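You operate a simulated robot arm through the tools that you are given. There is no shell and no other tool. Be economical: measure what you need, move in short steps, check, and stop when the job is done.

You run a simulated robot arm. Do the job below in one go: nothing can be reset, and whatever is moved stays where it is left.

## Task
Take the blue roller and put it on the green dish. Then open the upper blue drawer, take the gold bush from the inside of the upper blue drawer and put it on the orange lens and shut the drawer again. Then pull the grey drawer open. Do these in the order given.

Only the result counts: the job must be done as asked and must still hold three seconds after the hand-in. Knocking over, shifting, dropping, spilling or breaking anything else fails it.

## Robot
A 5-joint arm with a three-finger gripper on a trunk, on a base that drives. Base frame: it is fixed to the floor where the robot stands at the start and does not move with it; the origin is under the middle of the robot, x ahead of it, y to its left, z up. Readings come in mm, rad, newtons and seconds.
With the tool pointing down near the work surface it reaches from about 280 to 640 mm from the robot's upright axis, wherever it stands. Its first joint turns from -2.897 to 2.897 rad. Places, roughly: blue roller (4x4x3 cm) [500, 200, 800]; gold bush (4x4x3 cm) [500, 700, 600]; green dish (10x8x3 cm) [500, 700, 800]; grey drawer [1400, -3100, 700]; upper blue drawer [600, 500, 600]. The tool tilts only in the upright plane through the base axis and itself; it spins freely about its own axis. Payload 1.37 kg.
The TCP is the grasp point between the finger pads, 16 mm short of the fingertips. In the tool frame z runs along the fingers and y along their closing line. The gripper opens to 101 mm. The gripper's body begins 82 mm behind the TCP.
Orientation is told as [roll, pitch, yaw] about the base's x, y, z axes, in that order, counted from this pose: with the fingers straight down and closing along the base's y, the tool's x points along the base's -x, its y along +y and its z along -z.

## Interface
- The arm moves only by the tool move_arm. Its argument "deltas" is a list of rows, each an object (a shift or turn left out is 0, a gripper value left out holds the last) with "dp": the shift along the base's x, y, z in units of 150 mm (1.0 is 150 mm), a list of three; "rot": the turn, a rotation vector about the base's x, y, z in units of 180 degrees (1.0 is 180 degrees), a list of three; "fingers": the closure in counts, from 0 (fully open) to 255 (shut). In form: [{"dp": [dx, dy, dz], "rot": [rx, ry, rz], "fingers": fingers}, ...]. A call has 1 to 20 rows; each row is the pose to reach, as a shift and turn from the pose commanded when the call began. A call with a number of a shift or a turn outside -1 to 1 is refused whole. A row lasts 0.2 s, in which the tool goes at most 50 mm and 0.15 rad; a call with a longer step from one row to the next is refused whole, and so is a gripper value outside its range. A pose out of reach is approached as far as the arm can. The call stops where the force on the tool passes 40 N (or 10 N more than at its start, if that is more) or the arm is blocked; 0.2 s more then pass. The fingers move at their own pace (about 45 mm/s each) and stop on an object; they squeeze with about 24 N. The grip force told is the motor's: it shows also when the fingers shut on nothing. Time passes only in rows, and 0.2 s behind the last, so rows that repeat a pose let the fingers close. The reply holds the time, the measured pose of the TCP, the force on the tool along the base axes, the opening and the grip force, in the units named above and with some noise, with the torque about the TCP (base axes, N m) and any sound that the robot's microphone picked up, and new pictures: "views" is both (left out), scene, wrist or none.
- Cameras (640 x 400 px; columns grow to the right, rows downward): "scene" is now at [-13, 215.1, 1447.8]; the picture's right is [0.54, -0.84, 0.00], its down [-0.70, -0.45, -0.55] and it looks along [0.46, 0.30, -0.84] (base axes); focal length 276 px, centre (320, 200). "wrist" rides on the gripper at [72, 20, -104] in the tool frame; the picture's right is [-0.26, 0.96, 0.00], its down [-0.76, -0.21, -0.62] and it looks along [-0.60, -0.16, 0.78] (tool axes); focal length 265 px, centre (320, 200). There is no depth. A picture from a camera that has moved, and an enlarged one, comes with that camera's place and axes in the base frame and with its lens. The place of the scene camera against the robot may be out by one fixed shift of up to 25 mm in any direction.
- raise_lower(by): slides the trunk up (or, below 0, down) by that many mm; the arm and the scene camera ride with it, the base frame stays. It gives what a move gives, with no picture.
- roll_base(legs): drives the robot by 1 to 6 legs, each [ahead, left, turn to the left] in mm, mm and rad, along the robot's own axes; the way and the turn of a leg run together, so that a leg with both is an arc; at most 1500 mm and 3.142 rad a leg. The arm and the cameras ride along, it lands a little off, and it stops where it bumps. It gives what a move gives, and a new picture of the scene camera.
- turn_head(pan, tilt): turns the head with the scene camera to pan (to the left, within 2.705 rad either way) and tilt (down, from -0.506 to 1.204), counted from straight ahead of the robot. It gives what a move gives, and a new picture of the scene camera.
- inspect(camera, box): a new picture of the part [left, top, right, bottom] of that camera's present view, enlarged. No time passes.
- job_done(): hands the job in; it is judged then, once.

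Work in short steps. Places have to be worked out from the pictures, the camera data and where the tool is seen: move nearer, look again, correct. Check each grasp and each placing, and mend what went wrong. You have 165 turns and 260 pictures in all, those below and enlarged ones among them. Open the gripper and draw the arm clear of the work before you hand the job in, unless the task says otherwise; then end with one line.

The tools are called after "Emit:" by a JSON object that holds its "method" and its "body". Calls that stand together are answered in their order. move_arm: Moves the arm, as the interface text tells. Its arguments: {"type":"object","properties":{"deltas":{"type":"array"},"views":{"type":"string","enum":["both","scene","wrist","none"]}},"required":["deltas"]} The other tools are called the same way: raise_lower (by) slides the trunk up or down; roll_base (legs) drives the base; turn_head (pan, tilt) turns the head that bears the scene camera; inspect (camera, box) takes an enlarged picture of a part of a camera's view; job_done () hands the job in.

At the start:

```text
time: 0.0
ee_pos: [136.1, 342.2, 1006.7]
ee_rot: [0.001, 0.001, 0.0]
ft_force: [-0.3, 0.5, 0.2]
ft_torque: [-0.01, 0.02, -0.01]
grip_width: 100.6
gripper_force: 0.1
trunk travel left (down, up): [-425.0, 165.0]
robot x, y, heading: [1.9, -1.1, -0.0]
head pan, tilt: [0.574, 0.991]
```

scene: 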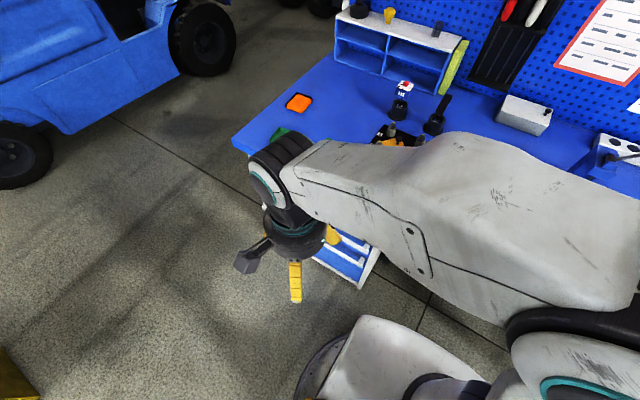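
wrist: 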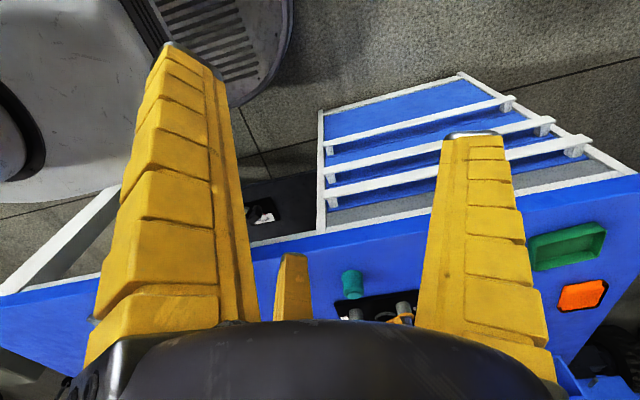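

I'll enlarge the key parts of both views first, to identify the roller, the dish, the orange lens and the drawers.

Emit:
{"method": "inspect", "body": {"camera": "wrist", "box": [230, 60, 640, 330]}}

Emit:
{"method": "inspect", "body": {"camera": "scene", "box": [220, 0, 640, 300]}}

```text
1.48 times, centred on (435, 195) of wrist
camera zoom: at [63.8, 361.7, 1111.4], right [0.26, 0.96, 0.0], down [0.76, -0.21, 0.62], along [0.6, -0.16, -0.78], focal length 393 px, centre (150, 207)
```

zoom: 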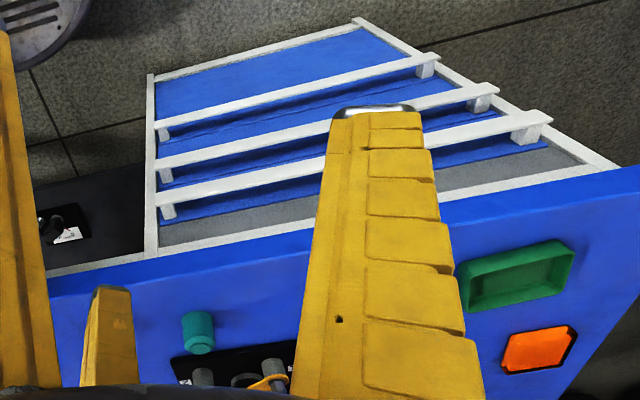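

```text
1.33 times, centred on (430, 150) of scene
camera zoom: at [-13.0, 215.1, 1447.8], right [0.54, -0.84, 0.0], down [-0.7, -0.45, -0.55], along [0.46, 0.3, -0.84], focal length 368 px, centre (173, 267)
```

zoom: 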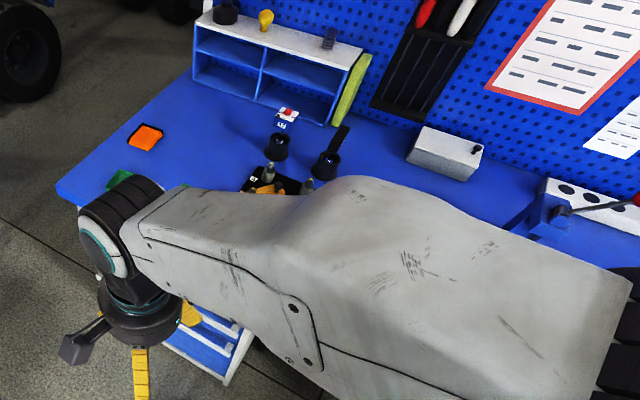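

The teal cylinder near (530, 300) looks like the roller, with the dish near (517, 686) and the orange lens near (693, 760). The bench's front edge is at about x = 400. I'll back off and shift left so I can see the drawer fronts and the bench top without the arm in the way.

Emit:
{"method": "roll_base", "body": {"legs": [[-250, 0, 0], [0, 500, 0]]}}

Emit:
{"method": "turn_head", "body": {"pan": -0.1, "tilt": 0.8}}

```text
time: 4.3
ee_pos: [-108.9, 839.9, 1007.2]
ee_rot: [-0.001, 0.0, 0.002]
ft_force: [-0.8, -0.4, -0.4]
ft_torque: [-0.01, 0.02, 0.04]
grip_width: 100.8
gripper_force: 0.2
trunk travel left (down, up): [-425.0, 165.0]
robot x, y, heading: [-246.0, 493.1, 0.002]
head pan, tilt: [0.574, 0.991]
camera scene: at [-258.5, 711.3, 1447.7], right [0.55, -0.84, 0.0], down [-0.7, -0.46, -0.55], along [0.46, 0.3, -0.84], focal length 276 px, centre (320, 200)
```

scene: 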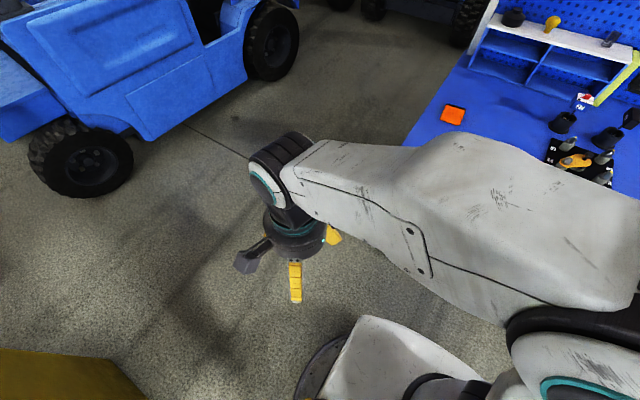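

```text
time: 5.4
ee_pos: [-109.3, 837.0, 1006.0]
ee_rot: [0.001, 0.001, 0.002]
ft_force: [-0.6, 0.1, -0.9]
ft_torque: [0.03, 0.04, -0.02]
grip_width: 100.7
gripper_force: 0.0
trunk travel left (down, up): [-425.0, 165.0]
robot x, y, heading: [-245.4, 493.6, 0.003]
head pan, tilt: [-0.099, 0.799]
camera scene: at [-237.0, 664.9, 1462.3], right [-0.1, -1.0, 0.0], down [-0.71, 0.07, -0.7], along [0.69, -0.07, -0.72], focal length 276 px, centre (320, 200)
```

scene: 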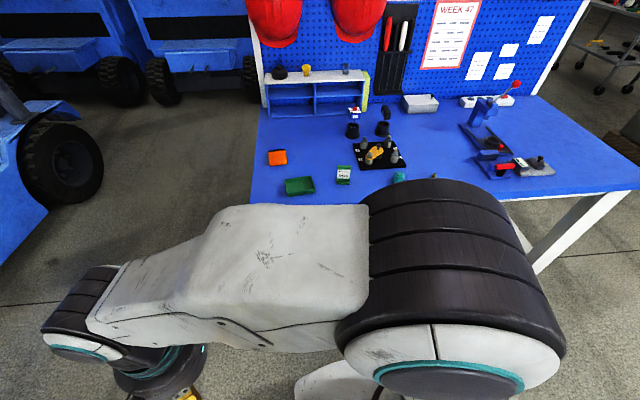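

The bench top is visible now. I'll zoom in on the small objects.

Emit:
{"method": "inspect", "body": {"camera": "scene", "box": [240, 90, 480, 240]}}

Emit:
{"method": "inspect", "body": {"camera": "wrist", "box": [0, 0, 640, 400]}}

```text
2.67 times, centred on (360, 165) of scene
camera zoom: at [-237.0, 664.9, 1462.3], right [-0.1, -1.0, 0.0], down [-0.71, 0.07, -0.7], along [0.69, -0.07, -0.72], focal length 737 px, centre (213, 293)
```

zoom: 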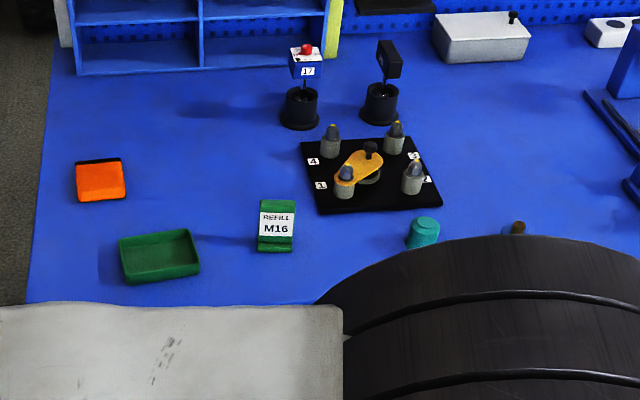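

```text
1.00 times, centred on (320, 200) of wrist (not enlarged: the box is as wide or as high as the picture)
camera zoom: at [-182.1, 857.8, 1111.4], right [0.26, 0.96, 0.0], down [0.76, -0.21, 0.62], along [0.6, -0.16, -0.78], focal length 265 px, centre (320, 200)
```

zoom: 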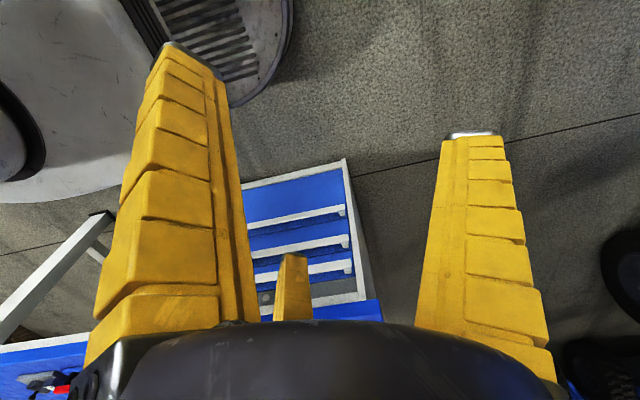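

The roller is clear. Next I need a closer look at the drawer fronts in the wrist view.

Emit:
{"method": "inspect", "body": {"camera": "wrist", "box": [220, 140, 400, 330]}}

```text
2.11 times, centred on (310, 235) of wrist
camera zoom: at [-182.1, 857.8, 1111.4], right [0.26, 0.96, 0.0], down [0.76, -0.21, 0.62], along [0.6, -0.16, -0.78], focal length 559 px, centre (341, 126)
```

zoom: 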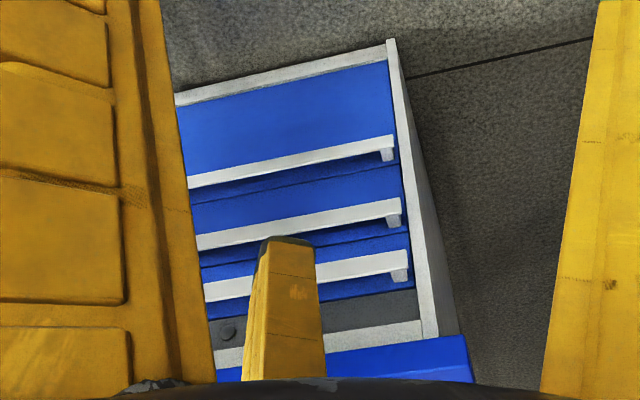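

The cabinet has a fixed grey fascia with a lock, and below it three blue drawers with white handles. The top one is the upper blue drawer. I'll drive up to about (-30, 480) so both the roller and the dish are within reach.

Emit:
{"method": "roll_base", "body": {"legs": [[215, -13, 0]]}}

```text
time: 7.0
ee_pos: [108.3, 826.0, 1006.9]
ee_rot: [0.0, 0.0, 0.004]
ft_force: [0.1, -1.0, -0.2]
ft_torque: [-0.01, 0.0, 0.01]
grip_width: 100.5
gripper_force: 0.1
trunk travel left (down, up): [-425.0, 165.0]
robot x, y, heading: [-27.6, 487.2, 0.004]
head pan, tilt: [-0.099, 0.799]
camera scene: at [-18.8, 652.5, 1462.3], right [-0.1, -1.0, 0.0], down [-0.71, 0.07, -0.7], along [0.69, -0.07, -0.72], focal length 276 px, centre (320, 200)
```

scene: 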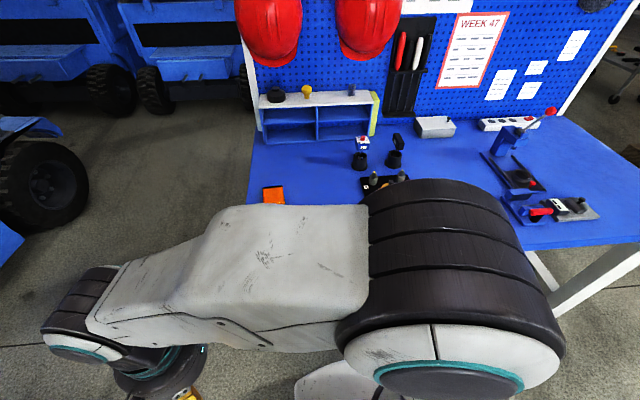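

I'll swing the arm towards the roller at its present height, in steps of 150 mm.

Emit:
{"method": "move_arm", "body": {"deltas": [{"dp": [0.15, -0.25, 0]}, {"dp": [0.3, -0.5, 0]}, {"dp": [0.45, -0.75, 0]}, {"dp": [0.6, -1, 0]}], "views": "none"}}

Emit:
{"method": "move_arm", "body": {"deltas": [{"dp": [0.15, -0.25, 0]}, {"dp": [0.3, -0.5, 0]}, {"dp": [0.45, -0.75, 0]}, {"dp": [0.6, -1, 0]}], "views": "none"}}

Emit:
{"method": "move_arm", "body": {"deltas": [{"dp": [0.15, -0.25, 0]}, {"dp": [0.3, -0.5, 0]}, {"dp": [0.45, -0.75, 0]}, {"dp": [0.6, -1, 0]}], "views": "both"}}

```text
time: 8.1
ee_pos: [197.4, 675.1, 1003.2]
ee_rot: [0.0, 0.0, 0.008]
ft_force: [0.3, 0.2, -0.5]
ft_torque: [-0.03, -0.01, -0.01]
grip_width: 100.3
gripper_force: 0.0
trunk travel left (down, up): [-425.0, 165.0]
robot x, y, heading: [-23.7, 482.1, 0.001]
head pan, tilt: [-0.099, 0.799]
```

```text
time: 9.1
ee_pos: [287.6, 528.6, 1005.5]
ee_rot: [-0.001, 0.001, 0.005]
ft_force: [-0.3, -0.4, 0.1]
ft_torque: [0.01, 0.0, 0.01]
grip_width: 100.8
gripper_force: 0.1
trunk travel left (down, up): [-425.0, 165.0]
robot x, y, heading: [-27.4, 483.3, 0.007]
head pan, tilt: [-0.099, 0.799]
```

```text
time: 10.1
ee_pos: [379.4, 376.6, 1006.8]
ee_rot: [0.0, 0.001, 0.004]
ft_force: [0.3, 0.1, 0.2]
ft_torque: [0.0, 0.0, -0.02]
grip_width: 100.5
gripper_force: 0.1
trunk travel left (down, up): [-425.0, 165.0]
robot x, y, heading: [-29.8, 483.5, 0.005]
head pan, tilt: [-0.099, 0.799]
camera scene: at [-18.9, 651.9, 1462.4], right [-0.1, -1.0, 0.0], down [-0.71, 0.07, -0.7], along [0.69, -0.07, -0.72], focal length 276 px, centre (320, 200)
camera wrist: at [306.6, 396.0, 1110.0], right [0.26, 0.97, 0.0], down [0.76, -0.2, 0.62], along [0.6, -0.16, -0.78], focal length 265 px, centre (320, 200)
```

scene: 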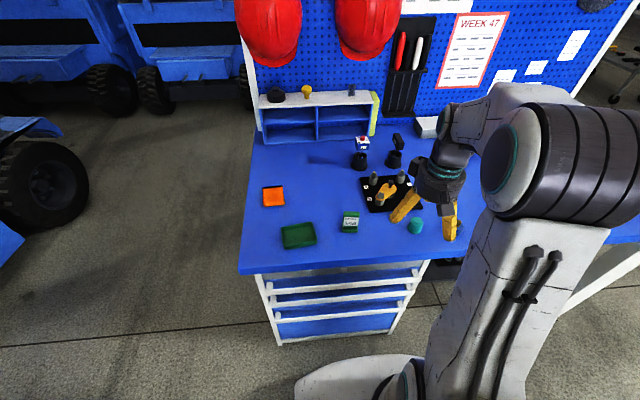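
wrist: 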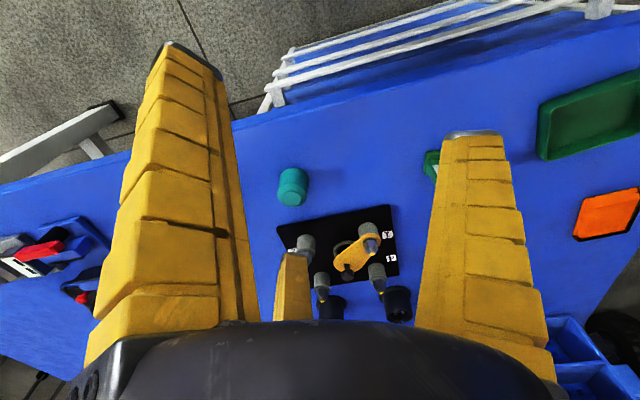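

The roller at wrist pixel (293, 187) projects to about (500, 304). I'll move above it at z of about 910 and look again.

Emit:
{"method": "move_arm", "body": {"deltas": [{"dp": [0.2, -0.12, -0.16]}, {"dp": [0.4, -0.24, -0.32]}, {"dp": [0.6, -0.36, -0.48]}, {"dp": [0.8, -0.48, -0.64]}, {"dp": [0.8, -0.48, -0.64]}]}}

```text
time: 11.2
ee_pos: [495.6, 306.1, 908.6]
ee_rot: [0.001, 0.001, 0.002]
ft_force: [0.2, -0.1, -0.8]
ft_torque: [-0.01, -0.01, -0.01]
grip_width: 100.7
gripper_force: 0.0
trunk travel left (down, up): [-425.0, 165.0]
robot x, y, heading: [-26.6, 485.3, 0.006]
head pan, tilt: [-0.099, 0.799]
camera scene: at [-19.3, 652.4, 1462.4], right [-0.1, -1.0, 0.0], down [-0.71, 0.07, -0.7], along [0.69, -0.07, -0.72], focal length 276 px, centre (320, 200)
camera wrist: at [424.5, 325.9, 1013.2], right [0.26, 0.97, 0.0], down [0.76, -0.2, 0.62], along [0.6, -0.16, -0.78], focal length 265 px, centre (320, 200)
```

scene: 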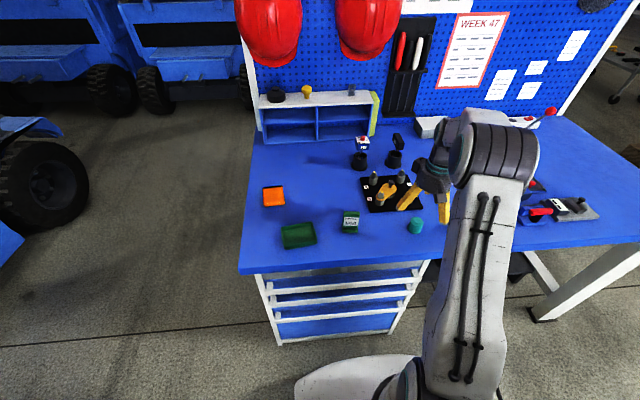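
wrist: 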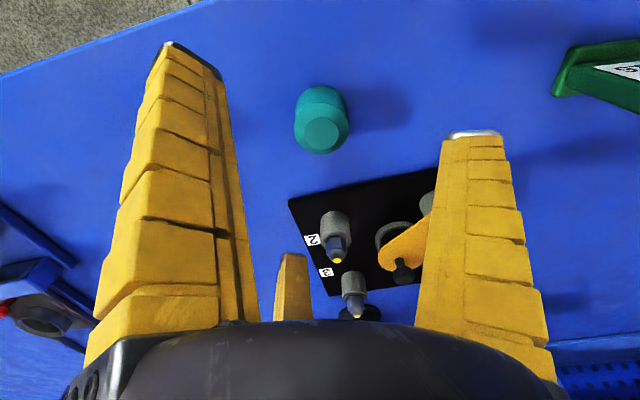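

Both views agree that the roller is centred near (496, 307, 824), and the tool is already above it. I'll go down most of the way and check.

Emit:
{"method": "move_arm", "body": {"deltas": [{"dp": [0, 0.005, -0.2]}, {"dp": [0, 0.01, -0.36]}, {"dp": [0, 0.01, -0.36]}], "views": "wrist"}}

```text
time: 12.1
ee_pos: [498.3, 307.3, 855.9]
ee_rot: [0.001, -0.001, 0.005]
ft_force: [-0.3, 0.3, -0.1]
ft_torque: [-0.03, 0.01, 0.02]
grip_width: 100.6
gripper_force: 0.1
trunk travel left (down, up): [-425.0, 165.0]
robot x, y, heading: [-28.6, 485.4, 0.006]
head pan, tilt: [-0.099, 0.799]
camera wrist: at [425.7, 325.4, 960.7], right [0.26, 0.97, 0.0], down [0.76, -0.2, 0.62], along [0.6, -0.16, -0.78], focal length 265 px, centre (320, 200)
```

wrist: 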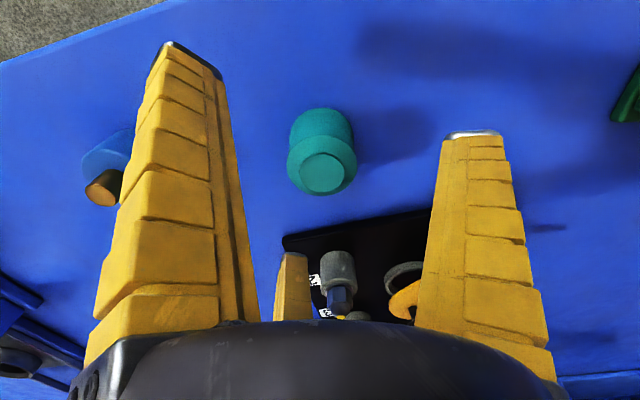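

There is a second cylinder at the left, blue with a copper end, at about (475, 170). That fits "blue roller [500, 200]" better than this teal one. I'll check it closely.

Emit:
{"method": "inspect", "body": {"camera": "wrist", "box": [40, 100, 200, 240]}}

Emit:
{"method": "move_arm", "body": {"deltas": [{"dp": [-0.02, -0.1, 0.3]}, {"dp": [-0.04, -0.35, 0.4]}, {"dp": [-0.07, -0.6, 0.4]}, {"dp": [-0.1, -0.8, 0.4]}, {"dp": [-0.1, -0.8, 0.4]}], "views": "both"}}

```text
2.86 times, centred on (120, 170) of wrist
camera zoom: at [425.7, 325.4, 960.7], right [0.26, 0.97, 0.0], down [0.76, -0.2, 0.62], along [0.6, -0.16, -0.78], focal length 758 px, centre (891, 286)
```

zoom: 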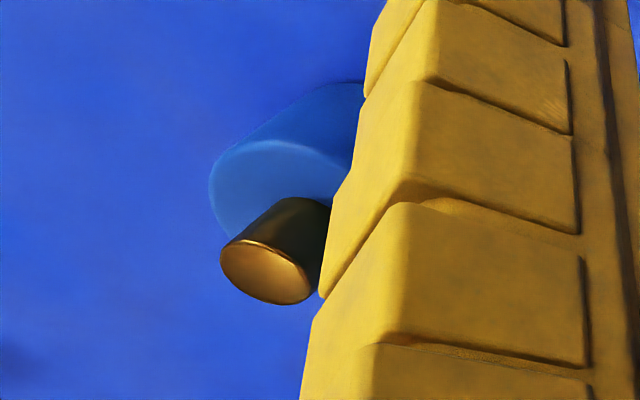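

```text
time: 13.2
ee_pos: [482.9, 185.4, 916.1]
ee_rot: [0.001, 0.001, 0.006]
ft_force: [-0.2, 0.1, 0.0]
ft_torque: [0.02, 0.01, -0.01]
grip_width: 100.4
gripper_force: 0.1
trunk travel left (down, up): [-425.0, 165.0]
robot x, y, heading: [-27.6, 481.7, 0.003]
head pan, tilt: [-0.099, 0.799]
camera scene: at [-19.4, 652.2, 1462.4], right [-0.1, -1.0, 0.0], down [-0.71, 0.07, -0.7], along [0.69, -0.07, -0.72], focal length 276 px, centre (320, 200)
camera wrist: at [410.4, 204.3, 1020.3], right [0.26, 0.97, 0.0], down [0.76, -0.2, 0.62], along [0.6, -0.16, -0.78], focal length 265 px, centre (320, 200)
```

scene: 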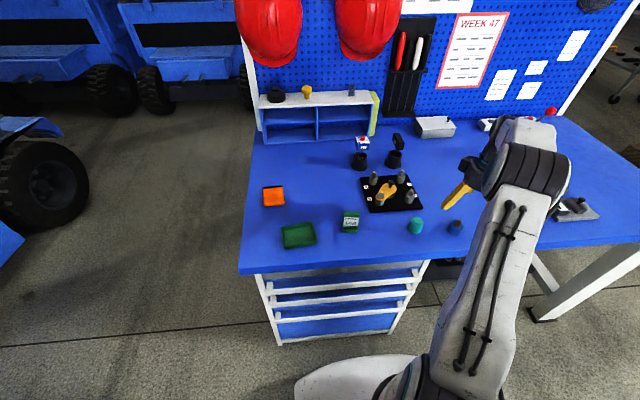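
wrist: 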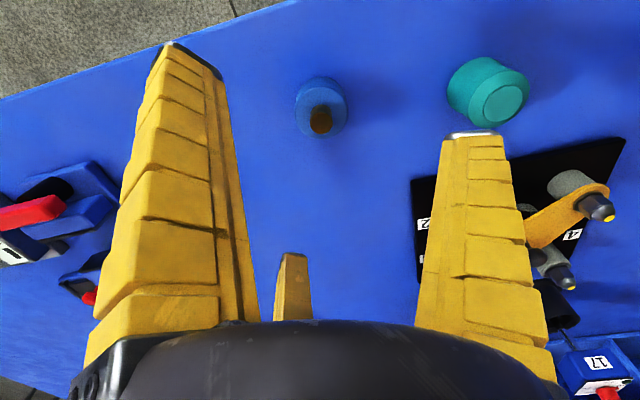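

That is the blue roller, with a metal stub on top, at about (477, 187). The tool is nearly above it, so I'll correct x and go down.

Emit:
{"method": "move_arm", "body": {"deltas": [{"dp": [-0.03, 0.007, -0.2]}, {"dp": [-0.03, 0.007, -0.4]}, {"dp": [-0.03, 0.007, -0.52]}, {"dp": [-0.03, 0.007, -0.52]}], "views": "wrist"}}

```text
time: 14.2
ee_pos: [477.8, 190.0, 839.7]
ee_rot: [0.0, 0.0, 0.003]
ft_force: [-0.3, 0.3, -0.1]
ft_torque: [-0.01, 0.02, 0.06]
grip_width: 100.7
gripper_force: 0.1
trunk travel left (down, up): [-425.0, 165.0]
robot x, y, heading: [-25.4, 483.1, 0.005]
head pan, tilt: [-0.099, 0.799]
camera wrist: at [405.8, 208.4, 943.3], right [0.26, 0.97, 0.0], down [0.76, -0.2, 0.62], along [0.6, -0.16, -0.78], focal length 265 px, centre (320, 200)
```

wrist: 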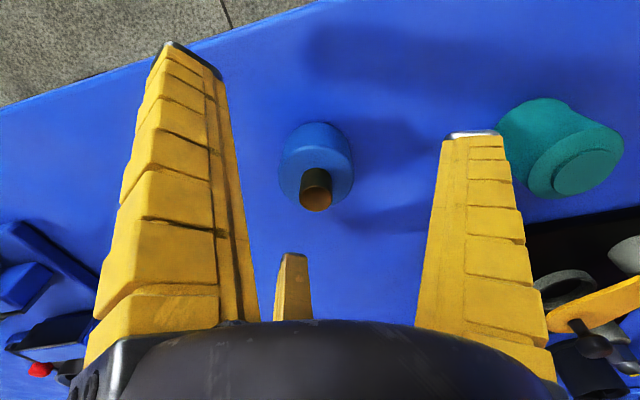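

The roller body is centred at about (478, 187), with its top near z = 825. I'll lower carefully to about z = 820.

Emit:
{"method": "move_arm", "body": {"deltas": [{"dp": [0, -0.015, -0.06]}, {"dp": [0, -0.015, -0.1]}, {"dp": [0, -0.015, -0.13]}, {"dp": [0, -0.015, -0.13]}], "views": "wrist"}}

```text
time: 15.2
ee_pos: [478.2, 185.0, 819.0]
ee_rot: [0.0, 0.0, 0.003]
ft_force: [-0.1, -0.1, 0.2]
ft_torque: [-0.03, 0.01, 0.02]
grip_width: 100.7
gripper_force: 0.0
trunk travel left (down, up): [-425.0, 165.0]
robot x, y, heading: [-27.5, 483.8, 0.003]
head pan, tilt: [-0.099, 0.799]
camera wrist: at [406.0, 204.2, 923.7], right [0.26, 0.97, 0.0], down [0.76, -0.2, 0.62], along [0.6, -0.16, -0.78], focal length 265 px, centre (320, 200)
```

wrist: 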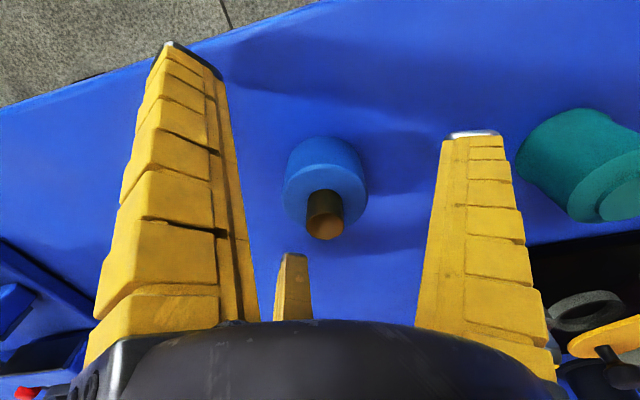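

There's still no contact. I'll edge down a few millimetres, watching the force, then close.

Emit:
{"method": "move_arm", "body": {"deltas": [{"dp": [0.01, 0.007, -0.015]}, {"dp": [0.015, 0.007, -0.03]}, {"dp": [0.015, 0.007, -0.03]}], "views": "none"}}

```text
time: 16.1
ee_pos: [479.8, 185.3, 815.6]
ee_rot: [0.001, 0.0, 0.005]
ft_force: [0.4, -0.7, 0.1]
ft_torque: [-0.01, 0.02, 0.0]
grip_width: 100.7
gripper_force: 0.0
trunk travel left (down, up): [-425.0, 165.0]
robot x, y, heading: [-29.7, 482.4, 0.006]
head pan, tilt: [-0.099, 0.799]
```

Still free of contact. I'll close the fingers on the body.

Emit:
{"method": "move_arm", "body": {"deltas": [{"fingers": 80}, {"fingers": 160}, {"fingers": 255}, {"fingers": 255}, {"fingers": 255}, {"fingers": 255}], "views": "wrist"}}

```text
time: 17.4
ee_pos: [479.8, 184.0, 816.6]
ee_rot: [0.0, -0.003, 0.002]
ft_force: [2.7, 1.2, 9.2]
ft_torque: [0.02, -0.04, 0.01]
grip_width: 34.9
gripper_force: 23.7
trunk travel left (down, up): [-425.0, 165.0]
robot x, y, heading: [-28.7, 483.6, 0.005]
head pan, tilt: [-0.099, 0.799]
camera wrist: at [408.1, 203.9, 920.6], right [0.26, 0.97, 0.0], down [0.76, -0.2, 0.62], along [0.6, -0.16, -0.78], focal length 265 px, centre (320, 200)
```

wrist: 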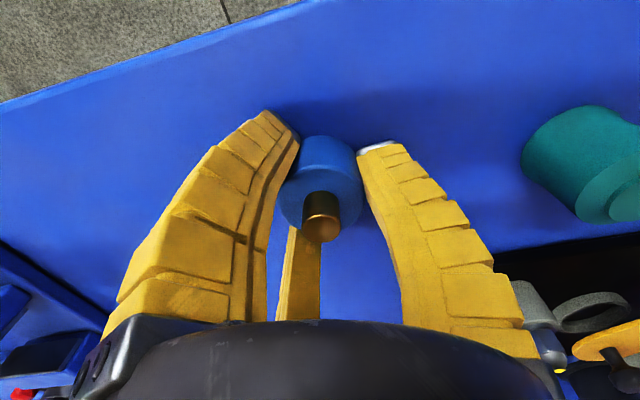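

The grip reads 34.9 mm and 24 N. I'll lift a little and check the hold.

Emit:
{"method": "move_arm", "body": {"deltas": [{"dp": [0, 0, 0.1]}, {"dp": [0, 0, 0.3]}, {"dp": [0, 0, 0.55]}, {"dp": [0, 0, 0.55]}], "views": "both"}}

```text
time: 18.4
ee_pos: [481.6, 183.5, 897.2]
ee_rot: [-0.001, 0.001, 0.005]
ft_force: [-0.3, -0.6, -0.7]
ft_torque: [0.0, 0.03, -0.02]
grip_width: 32.9
gripper_force: 24.4
trunk travel left (down, up): [-425.0, 165.0]
robot x, y, heading: [-26.7, 486.2, 0.006]
head pan, tilt: [-0.099, 0.799]
camera scene: at [-19.3, 652.3, 1462.3], right [-0.1, -1.0, 0.0], down [-0.71, 0.07, -0.7], along [0.69, -0.07, -0.72], focal length 276 px, centre (320, 200)
camera wrist: at [409.5, 202.9, 1001.6], right [0.26, 0.97, 0.0], down [0.76, -0.2, 0.62], along [0.6, -0.16, -0.78], focal length 265 px, centre (320, 200)
```

scene: 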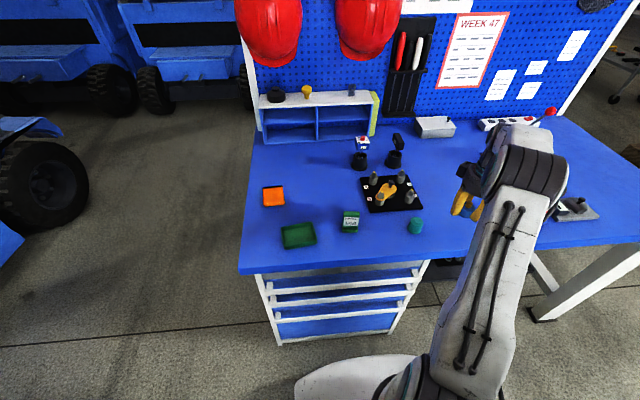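
wrist: 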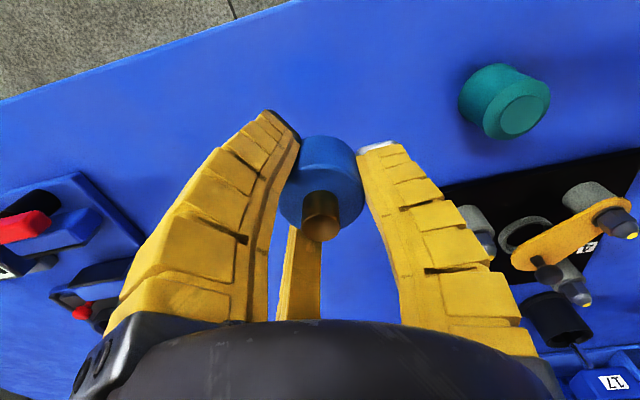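

The roller is held firmly. I'll carry it left at about z = 945 towards the dish, near (505, 680).

Emit:
{"method": "move_arm", "body": {"deltas": [{"dp": [0, 0.1, 0.25]}, {"dp": [0, 0.4, 0.32]}, {"dp": [0, 0.7, 0.32]}, {"dp": [0, 1, 0.32]}], "views": "none"}}

Emit:
{"method": "move_arm", "body": {"deltas": [{"dp": [0, 0.3, 0]}, {"dp": [0, 0.6, 0]}, {"dp": [0, 1, 0], "fingers": 255}], "views": "none"}}

Emit:
{"method": "move_arm", "body": {"deltas": [{"dp": [0, 0.3, 0]}, {"dp": [0, 0.6, 0]}, {"dp": [0.05, 0.9, 0]}, {"dp": [0.05, 0.9, 0]}], "views": "both"}}

```text
time: 19.4
ee_pos: [480.4, 334.9, 945.8]
ee_rot: [0.0, 0.0, 0.003]
ft_force: [-0.1, 0.9, -1.3]
ft_torque: [0.01, -0.01, 0.04]
grip_width: 33.1
gripper_force: 23.8
trunk travel left (down, up): [-425.0, 165.0]
robot x, y, heading: [-26.6, 484.4, 0.004]
head pan, tilt: [-0.099, 0.799]
```

```text
refused: row 3 steps farther than a row can; nothing moved
```

```text
time: 20.4
ee_pos: [490.2, 470.8, 945.0]
ee_rot: [0.002, 0.001, 0.002]
ft_force: [-0.3, 0.2, -1.4]
ft_torque: [0.01, 0.02, -0.02]
grip_width: 32.9
gripper_force: 24.1
trunk travel left (down, up): [-425.0, 165.0]
robot x, y, heading: [-26.7, 486.6, 0.0]
head pan, tilt: [-0.099, 0.799]
camera scene: at [-19.2, 652.6, 1462.3], right [-0.1, -1.0, 0.0], down [-0.71, 0.07, -0.7], along [0.69, -0.07, -0.72], focal length 276 px, centre (320, 200)
camera wrist: at [418.4, 490.0, 1049.2], right [0.26, 0.97, 0.0], down [0.76, -0.2, 0.62], along [0.6, -0.16, -0.78], focal length 265 px, centre (320, 200)
```

scene: 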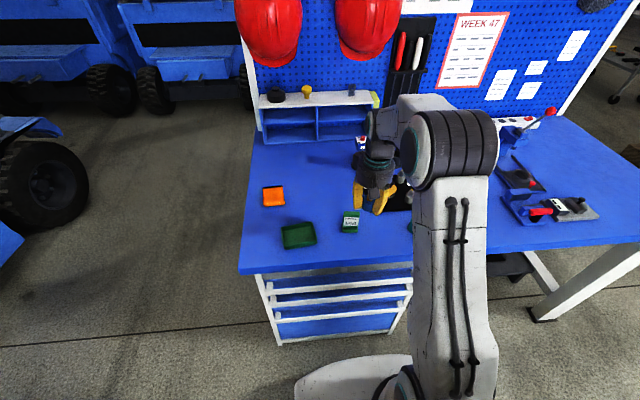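
wrist: 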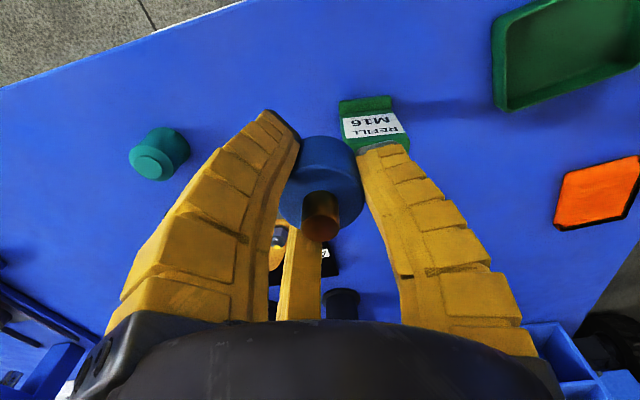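

The dish centre computes to (504, 677). I'll move on above it.

Emit:
{"method": "move_arm", "body": {"deltas": [{"dp": [0.02, 0.3, 0]}, {"dp": [0.04, 0.6, 0]}, {"dp": [0.06, 0.9, 0]}], "views": "none"}}

Emit:
{"method": "move_arm", "body": {"deltas": [{"dp": [0.02, 0.25, 0]}, {"dp": [0.04, 0.47, -0.2]}, {"dp": [0.04, 0.47, -0.3]}, {"dp": [0.04, 0.47, -0.3]}], "views": "both"}}

```text
time: 21.2
ee_pos: [496.2, 605.3, 940.9]
ee_rot: [0.0, -0.001, 0.004]
ft_force: [-0.9, 0.2, -1.3]
ft_torque: [0.03, 0.03, 0.02]
grip_width: 32.7
gripper_force: 24.0
trunk travel left (down, up): [-425.0, 165.0]
robot x, y, heading: [-25.0, 484.4, 0.001]
head pan, tilt: [-0.099, 0.799]
```

```text
time: 22.2
ee_pos: [500.3, 676.2, 898.3]
ee_rot: [-0.002, 0.001, 0.002]
ft_force: [-0.4, -0.2, -0.4]
ft_torque: [-0.01, 0.0, -0.01]
grip_width: 32.8
gripper_force: 23.9
trunk travel left (down, up): [-425.0, 165.0]
robot x, y, heading: [-23.9, 484.7, 0.004]
head pan, tilt: [-0.099, 0.799]
camera scene: at [-19.4, 652.4, 1462.4], right [-0.1, -1.0, 0.0], down [-0.71, 0.07, -0.7], along [0.69, -0.07, -0.72], focal length 276 px, centre (320, 200)
camera wrist: at [429.0, 694.9, 1002.6], right [0.26, 0.97, 0.0], down [0.76, -0.2, 0.62], along [0.6, -0.16, -0.78], focal length 265 px, centre (320, 200)
```

scene: 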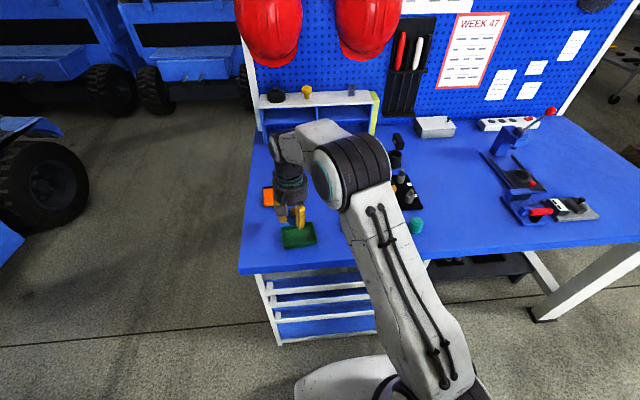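
wrist: 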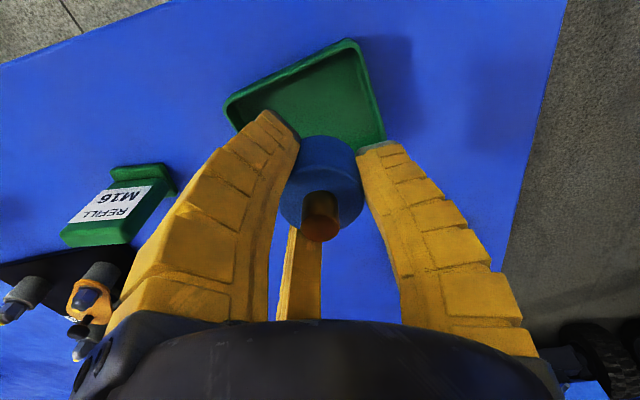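

The dish corners give a centre at (495, 669). I'll correct to that, lower part of the way and check the clearance.

Emit:
{"method": "move_arm", "body": {"deltas": [{"dp": [-0.035, -0.05, -0.1]}, {"dp": [-0.035, -0.05, -0.25]}, {"dp": [-0.035, -0.05, -0.35]}, {"dp": [-0.035, -0.05, -0.35]}], "views": "wrist"}}

```text
time: 23.2
ee_pos: [496.8, 668.2, 846.2]
ee_rot: [0.0, -0.001, 0.004]
ft_force: [-0.2, 0.4, -1.7]
ft_torque: [-0.02, 0.01, 0.0]
grip_width: 32.6
gripper_force: 24.0
trunk travel left (down, up): [-425.0, 165.0]
robot x, y, heading: [-27.5, 483.6, -0.0]
head pan, tilt: [-0.099, 0.799]
camera wrist: at [424.6, 687.4, 951.2], right [0.26, 0.97, 0.0], down [0.76, -0.2, 0.62], along [0.6, -0.16, -0.78], focal length 265 px, centre (320, 200)
```

wrist: 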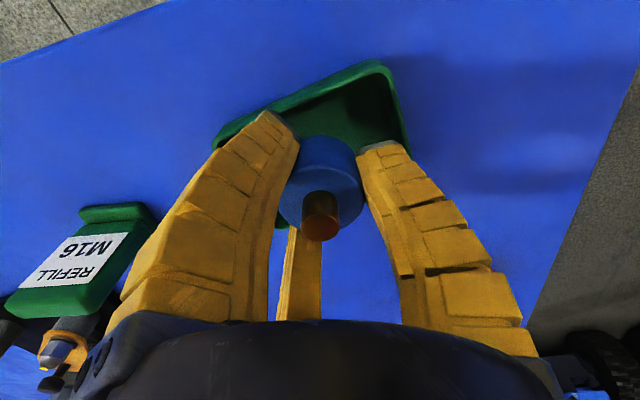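

The roller lines up with the dish centre. I'll lower slowly to its floor.

Emit:
{"method": "move_arm", "body": {"deltas": [{"dp": [0, 0, -0.06]}, {"dp": [0, 0, -0.11]}, {"dp": [0, 0, -0.14]}, {"dp": [0, 0, -0.16]}], "views": "wrist"}}

```text
time: 24.3
ee_pos: [498.4, 668.5, 830.4]
ee_rot: [0.006, -0.011, 0.003]
ft_force: [-6.1, -1.2, 19.7]
ft_torque: [-0.4, 0.83, -0.12]
grip_width: 32.1
gripper_force: 24.4
trunk travel left (down, up): [-425.0, 165.0]
robot x, y, heading: [-26.6, 483.8, 0.004]
head pan, tilt: [-0.099, 0.799]
stopped in row 4: the force on the tool passed its limit at 42 N (the readings are from after the stop); the commanded pose is now the measured one
camera wrist: at [424.6, 688.3, 934.4], right [0.26, 0.97, 0.01], down [0.75, -0.21, 0.63], along [0.61, -0.16, -0.78], focal length 265 px, centre (320, 200)
```

wrist: 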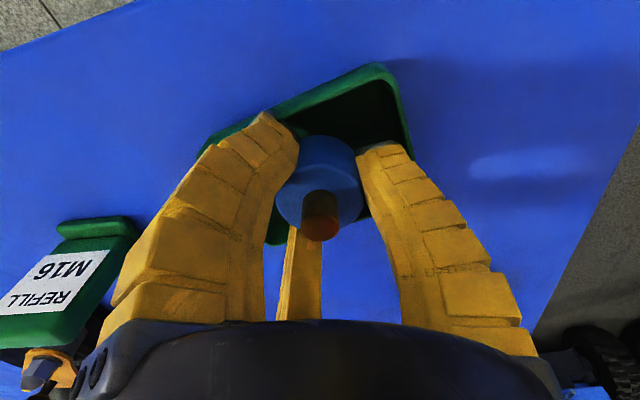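

Contact came at about z = 829. Before releasing I'll zoom in from both cameras to see whether the roller is sitting on the dish floor or on a rim.

Emit:
{"method": "inspect", "body": {"camera": "wrist", "box": [190, 50, 430, 260]}}

Emit:
{"method": "inspect", "body": {"camera": "scene", "box": [240, 170, 360, 260]}}

```text
1.90 times, centred on (310, 155) of wrist
camera zoom: at [424.6, 688.3, 934.4], right [0.26, 0.97, 0.01], down [0.75, -0.21, 0.63], along [0.61, -0.16, -0.78], focal length 506 px, centre (339, 286)
```

zoom: 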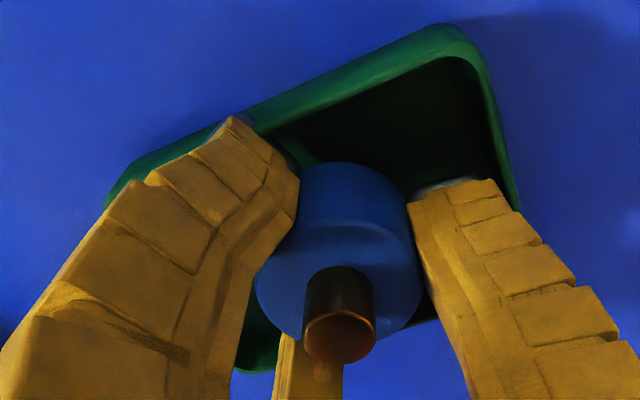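

```text
4.44 times, centred on (300, 215) of scene
camera zoom: at [-22.0, 651.7, 1462.5], right [-0.1, -1.0, 0.0], down [-0.71, 0.07, -0.7], along [0.7, -0.07, -0.72], focal length 1228 px, centre (409, 133)
```

zoom: 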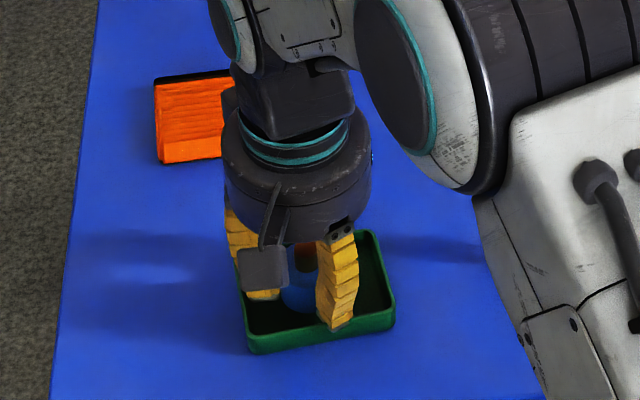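

The roller and both fingertips look to be inside the dish on its floor. I'll ease up 1.5 mm to take off the load, then open only partway.

Emit:
{"method": "move_arm", "body": {"deltas": [{"dp": [0, 0, 0.01]}, {"dp": [0, 0, 0.01], "fingers": 160}, {"dp": [0, 0, 0.01], "fingers": 145}, {"dp": [0, 0, 0.01], "fingers": 140}], "views": "wrist"}}

```text
time: 25.3
ee_pos: [498.9, 670.4, 831.7]
ee_rot: [0.006, -0.015, 0.005]
ft_force: [-5.9, 1.5, 22.6]
ft_torque: [-0.47, 0.46, -0.25]
grip_width: 41.4
gripper_force: 0.0
trunk travel left (down, up): [-425.0, 165.0]
robot x, y, heading: [-27.5, 481.6, 0.005]
head pan, tilt: [-0.099, 0.799]
camera wrist: at [425.3, 688.5, 935.1], right [0.26, 0.97, 0.01], down [0.75, -0.21, 0.63], along [0.61, -0.16, -0.78], focal length 265 px, centre (320, 200)
```

wrist: 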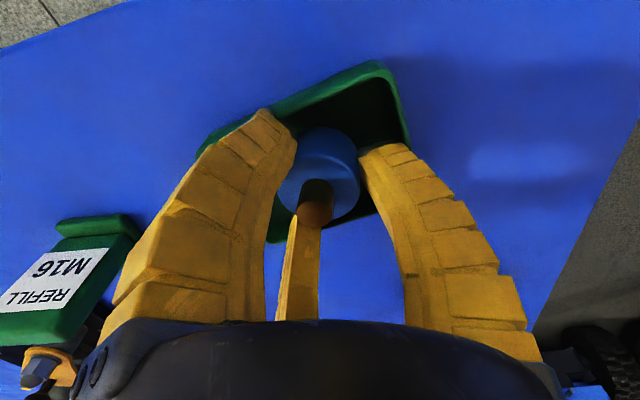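

The roller is released and sits in the dish. One fingertip is still pressing down, so I'll rise a little, open a bit more, and then lift clear.

Emit:
{"method": "move_arm", "body": {"deltas": [{"dp": [0, 0, 0.03]}, {"dp": [0, 0, 0.04], "fingers": 130}, {"dp": [0, 0, 0.05], "fingers": 125}, {"dp": [0, 0, 0.15]}, {"dp": [0, 0, 0.4]}, {"dp": [0, 0, 0.6]}, {"dp": [0, 0, 0.6]}], "views": "both"}}

```text
time: 26.9
ee_pos: [497.6, 670.3, 919.0]
ee_rot: [0.004, -0.011, 0.002]
ft_force: [-0.3, -0.8, 0.0]
ft_torque: [-0.02, 0.02, -0.01]
grip_width: 55.1
gripper_force: 2.6
trunk travel left (down, up): [-425.0, 165.0]
robot x, y, heading: [-28.8, 482.5, 0.004]
head pan, tilt: [-0.099, 0.799]
camera scene: at [-19.4, 652.5, 1462.3], right [-0.1, -1.0, 0.0], down [-0.71, 0.07, -0.7], along [0.69, -0.07, -0.72], focal length 276 px, centre (320, 200)
camera wrist: at [424.9, 689.2, 1023.1], right [0.26, 0.97, 0.01], down [0.75, -0.21, 0.63], along [0.61, -0.16, -0.78], focal length 265 px, centre (320, 200)
```

scene: 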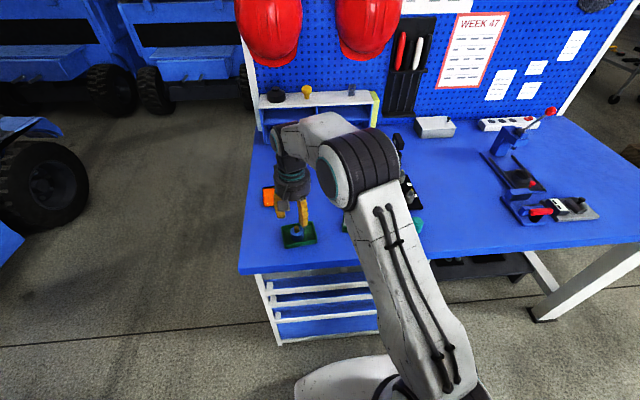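
wrist: 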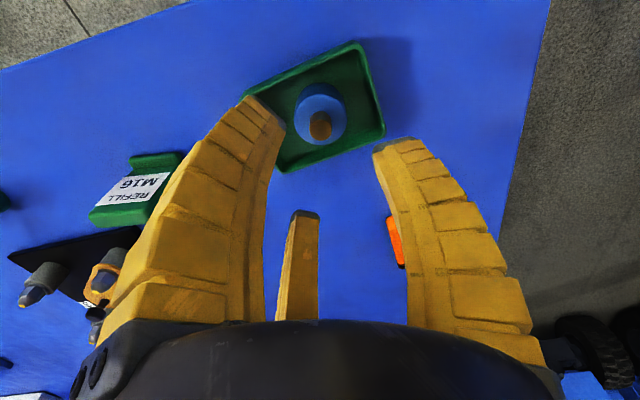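

The roller stands in the dish. Now for the drawer: I'll back off about 280 mm so the arm clears the bench and the head camera sees the cabinet front.

Emit:
{"method": "roll_base", "body": {"legs": [[-330, 60, 0]]}}

Emit:
{"method": "inspect", "body": {"camera": "wrist", "box": [0, 0, 640, 400]}}

```text
time: 29.1
ee_pos: [174.3, 726.5, 918.5]
ee_rot: [0.004, -0.011, -0.003]
ft_force: [-1.4, 0.0, -0.2]
ft_torque: [0.0, -0.03, -0.01]
grip_width: 55.4
gripper_force: 2.6
trunk travel left (down, up): [-425.0, 165.0]
robot x, y, heading: [-351.1, 545.0, -0.0]
head pan, tilt: [-0.099, 0.799]
camera scene: at [-343.3, 712.7, 1462.4], right [-0.1, -0.99, 0.0], down [-0.71, 0.07, -0.7], along [0.69, -0.07, -0.72], focal length 276 px, centre (320, 200)
```

scene: 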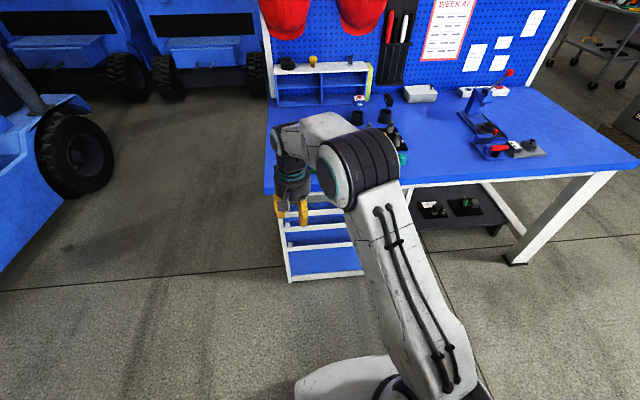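

```text
1.00 times, centred on (320, 200) of wrist (not enlarged: the box is as wide or as high as the picture)
camera zoom: at [101.4, 746.3, 1022.8], right [0.27, 0.96, 0.01], down [0.75, -0.21, 0.63], along [0.61, -0.16, -0.78], focal length 265 px, centre (320, 200)
```

zoom: 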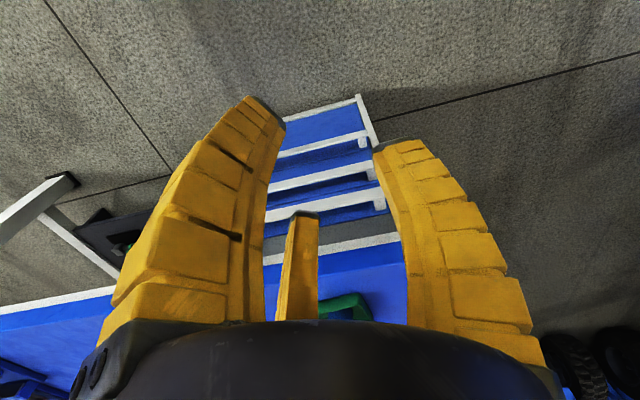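

I'll bring the tool in front of the robot (y of about 545) and spin it 90° so the fingers will close vertically once I pitch it level.

Emit:
{"method": "move_arm", "body": {"deltas": [{"dp": [-0.02, -0.09, 0], "rot": [0, 0, 0.0454]}, {"dp": [-0.04, -0.18, 0], "rot": [0, 0, 0.0909]}, {"dp": [-0.06, -0.27, 0], "rot": [0, 0, 0.1363]}, {"dp": [-0.08, -0.36, 0], "rot": [0, 0, 0.1818]}, {"dp": [-0.1, -0.45, 0], "rot": [0, 0, 0.2272]}, {"dp": [-0.12, -0.54, 0], "rot": [0, 0, 0.2727]}, {"dp": [-0.14, -0.63, 0], "rot": [0, 0, 0.3181]}, {"dp": [-0.16, -0.72, 0], "rot": [0, 0, 0.3636]}, {"dp": [-0.18, -0.81, 0], "rot": [0, 0, 0.409]}, {"dp": [-0.2, -0.9, 0], "rot": [0, 0, 0.4545]}, {"dp": [-0.22, -1, 0], "rot": [0, 0, 0.5]}], "views": "none"}}

Emit:
{"method": "move_arm", "body": {"deltas": [{"dp": [0, -0.2, 0], "rot": [0, -0.0454, 0], "fingers": 120}, {"dp": [0, -0.208, 0], "rot": [0, -0.0909, 0]}, {"dp": [0, -0.208, 0], "rot": [0, -0.1363, 0]}, {"dp": [0, -0.208, 0], "rot": [0, -0.1818, 0]}, {"dp": [0, -0.208, 0], "rot": [0, -0.2272, 0]}, {"dp": [0, -0.208, 0], "rot": [0, -0.2727, 0]}, {"dp": [0, -0.208, 0], "rot": [0, -0.3181, 0]}, {"dp": [0, -0.208, 0], "rot": [0, -0.3636, 0]}, {"dp": [0, -0.208, 0], "rot": [0, -0.409, 0]}, {"dp": [0, -0.208, 0], "rot": [0, -0.4545, 0]}, {"dp": [0, -0.208, 0], "rot": [0, -0.5, 0]}], "views": "both"}}

```text
time: 31.5
ee_pos: [142.2, 578.7, 916.6]
ee_rot: [0.002, 0.001, 1.572]
ft_force: [0.1, -0.9, 0.2]
ft_torque: [0.03, -0.03, -0.02]
grip_width: 55.3
gripper_force: 3.1
trunk travel left (down, up): [-425.0, 165.0]
robot x, y, heading: [-353.6, 544.8, -0.003]
head pan, tilt: [-0.099, 0.799]
```

```text
time: 33.9
ee_pos: [168.2, 547.0, 915.9]
ee_rot: [-1.566, -0.001, 1.578]
ft_force: [-0.5, -0.7, -0.4]
ft_torque: [0.0, 0.03, 0.01]
grip_width: 57.2
gripper_force: 2.8
out of reach, approached as far as the arm can: row 7, 8, 9, 10, 11
trunk travel left (down, up): [-425.0, 165.0]
robot x, y, heading: [-353.0, 542.7, -0.006]
head pan, tilt: [-0.099, 0.799]
camera scene: at [-343.3, 712.5, 1462.4], right [-0.1, -0.99, 0.0], down [-0.71, 0.07, -0.7], along [0.69, -0.07, -0.72], focal length 276 px, centre (320, 200)
camera wrist: at [64.3, 473.6, 895.8], right [-0.01, 0.27, -0.96], down [-0.62, 0.75, 0.21], along [0.78, 0.6, 0.16], focal length 265 px, centre (320, 200)
```

scene: 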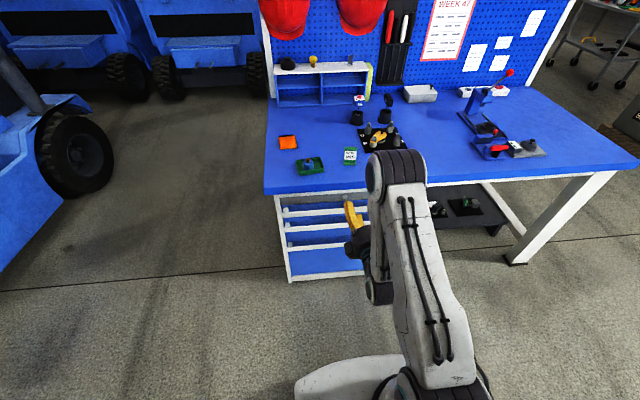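
wrist: 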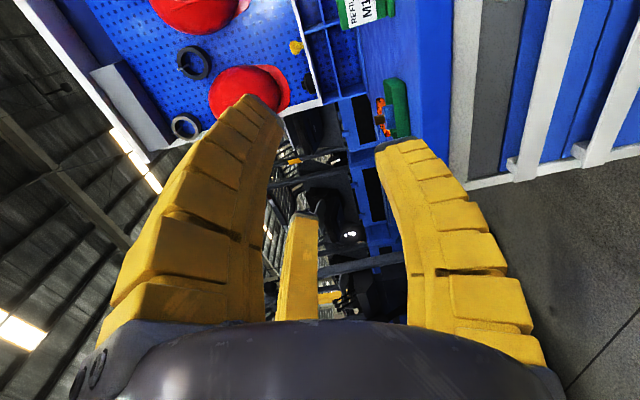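

The tool is level and the drawer fronts are at the picture's right. Handle 1 is near z = 690, so I'll lower the trunk by 215 mm to bring the tool to that height.

Emit:
{"method": "raise_lower", "body": {"by": -215}}

Emit:
{"method": "inspect", "body": {"camera": "wrist", "box": [0, 0, 640, 400]}}

Emit:
{"method": "inspect", "body": {"camera": "scene", "box": [240, 120, 440, 320]}}

```text
time: 36.1
ee_pos: [169.0, 547.3, 699.1]
ee_rot: [-1.564, -0.003, 1.579]
ft_force: [0.7, 0.2, 0.2]
ft_torque: [0.0, 0.0, 0.01]
grip_width: 57.0
gripper_force: 2.1
trunk travel left (down, up): [-210.0, 380.0]
robot x, y, heading: [-351.7, 544.3, -0.001]
head pan, tilt: [-0.099, 0.799]
```

```text
1.00 times, centred on (320, 200) of wrist (not enlarged: the box is as wide or as high as the picture)
camera zoom: at [64.7, 473.6, 680.9], right [-0.01, 0.27, -0.96], down [-0.62, 0.75, 0.21], along [0.78, 0.6, 0.16], focal length 265 px, centre (320, 200)
```

zoom: 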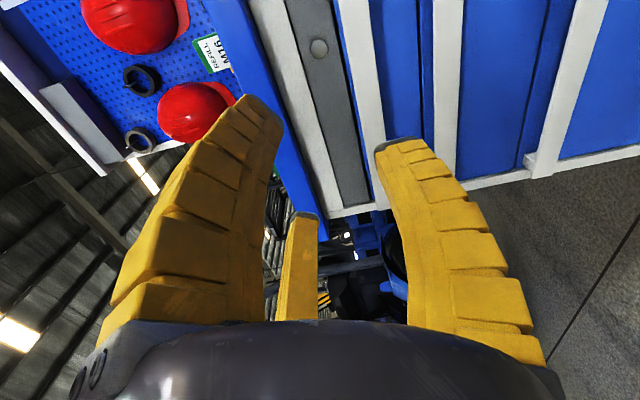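

```text
2.00 times, centred on (340, 220) of scene
camera zoom: at [-342.9, 712.6, 1247.4], right [-0.1, -0.99, 0.0], down [-0.71, 0.07, -0.7], along [0.69, -0.07, -0.72], focal length 553 px, centre (280, 160)
```

zoom: 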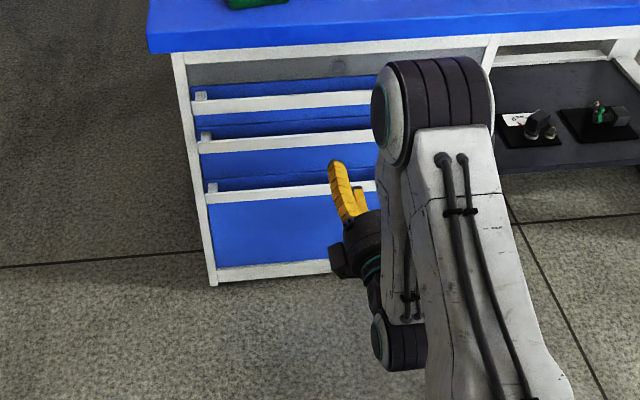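

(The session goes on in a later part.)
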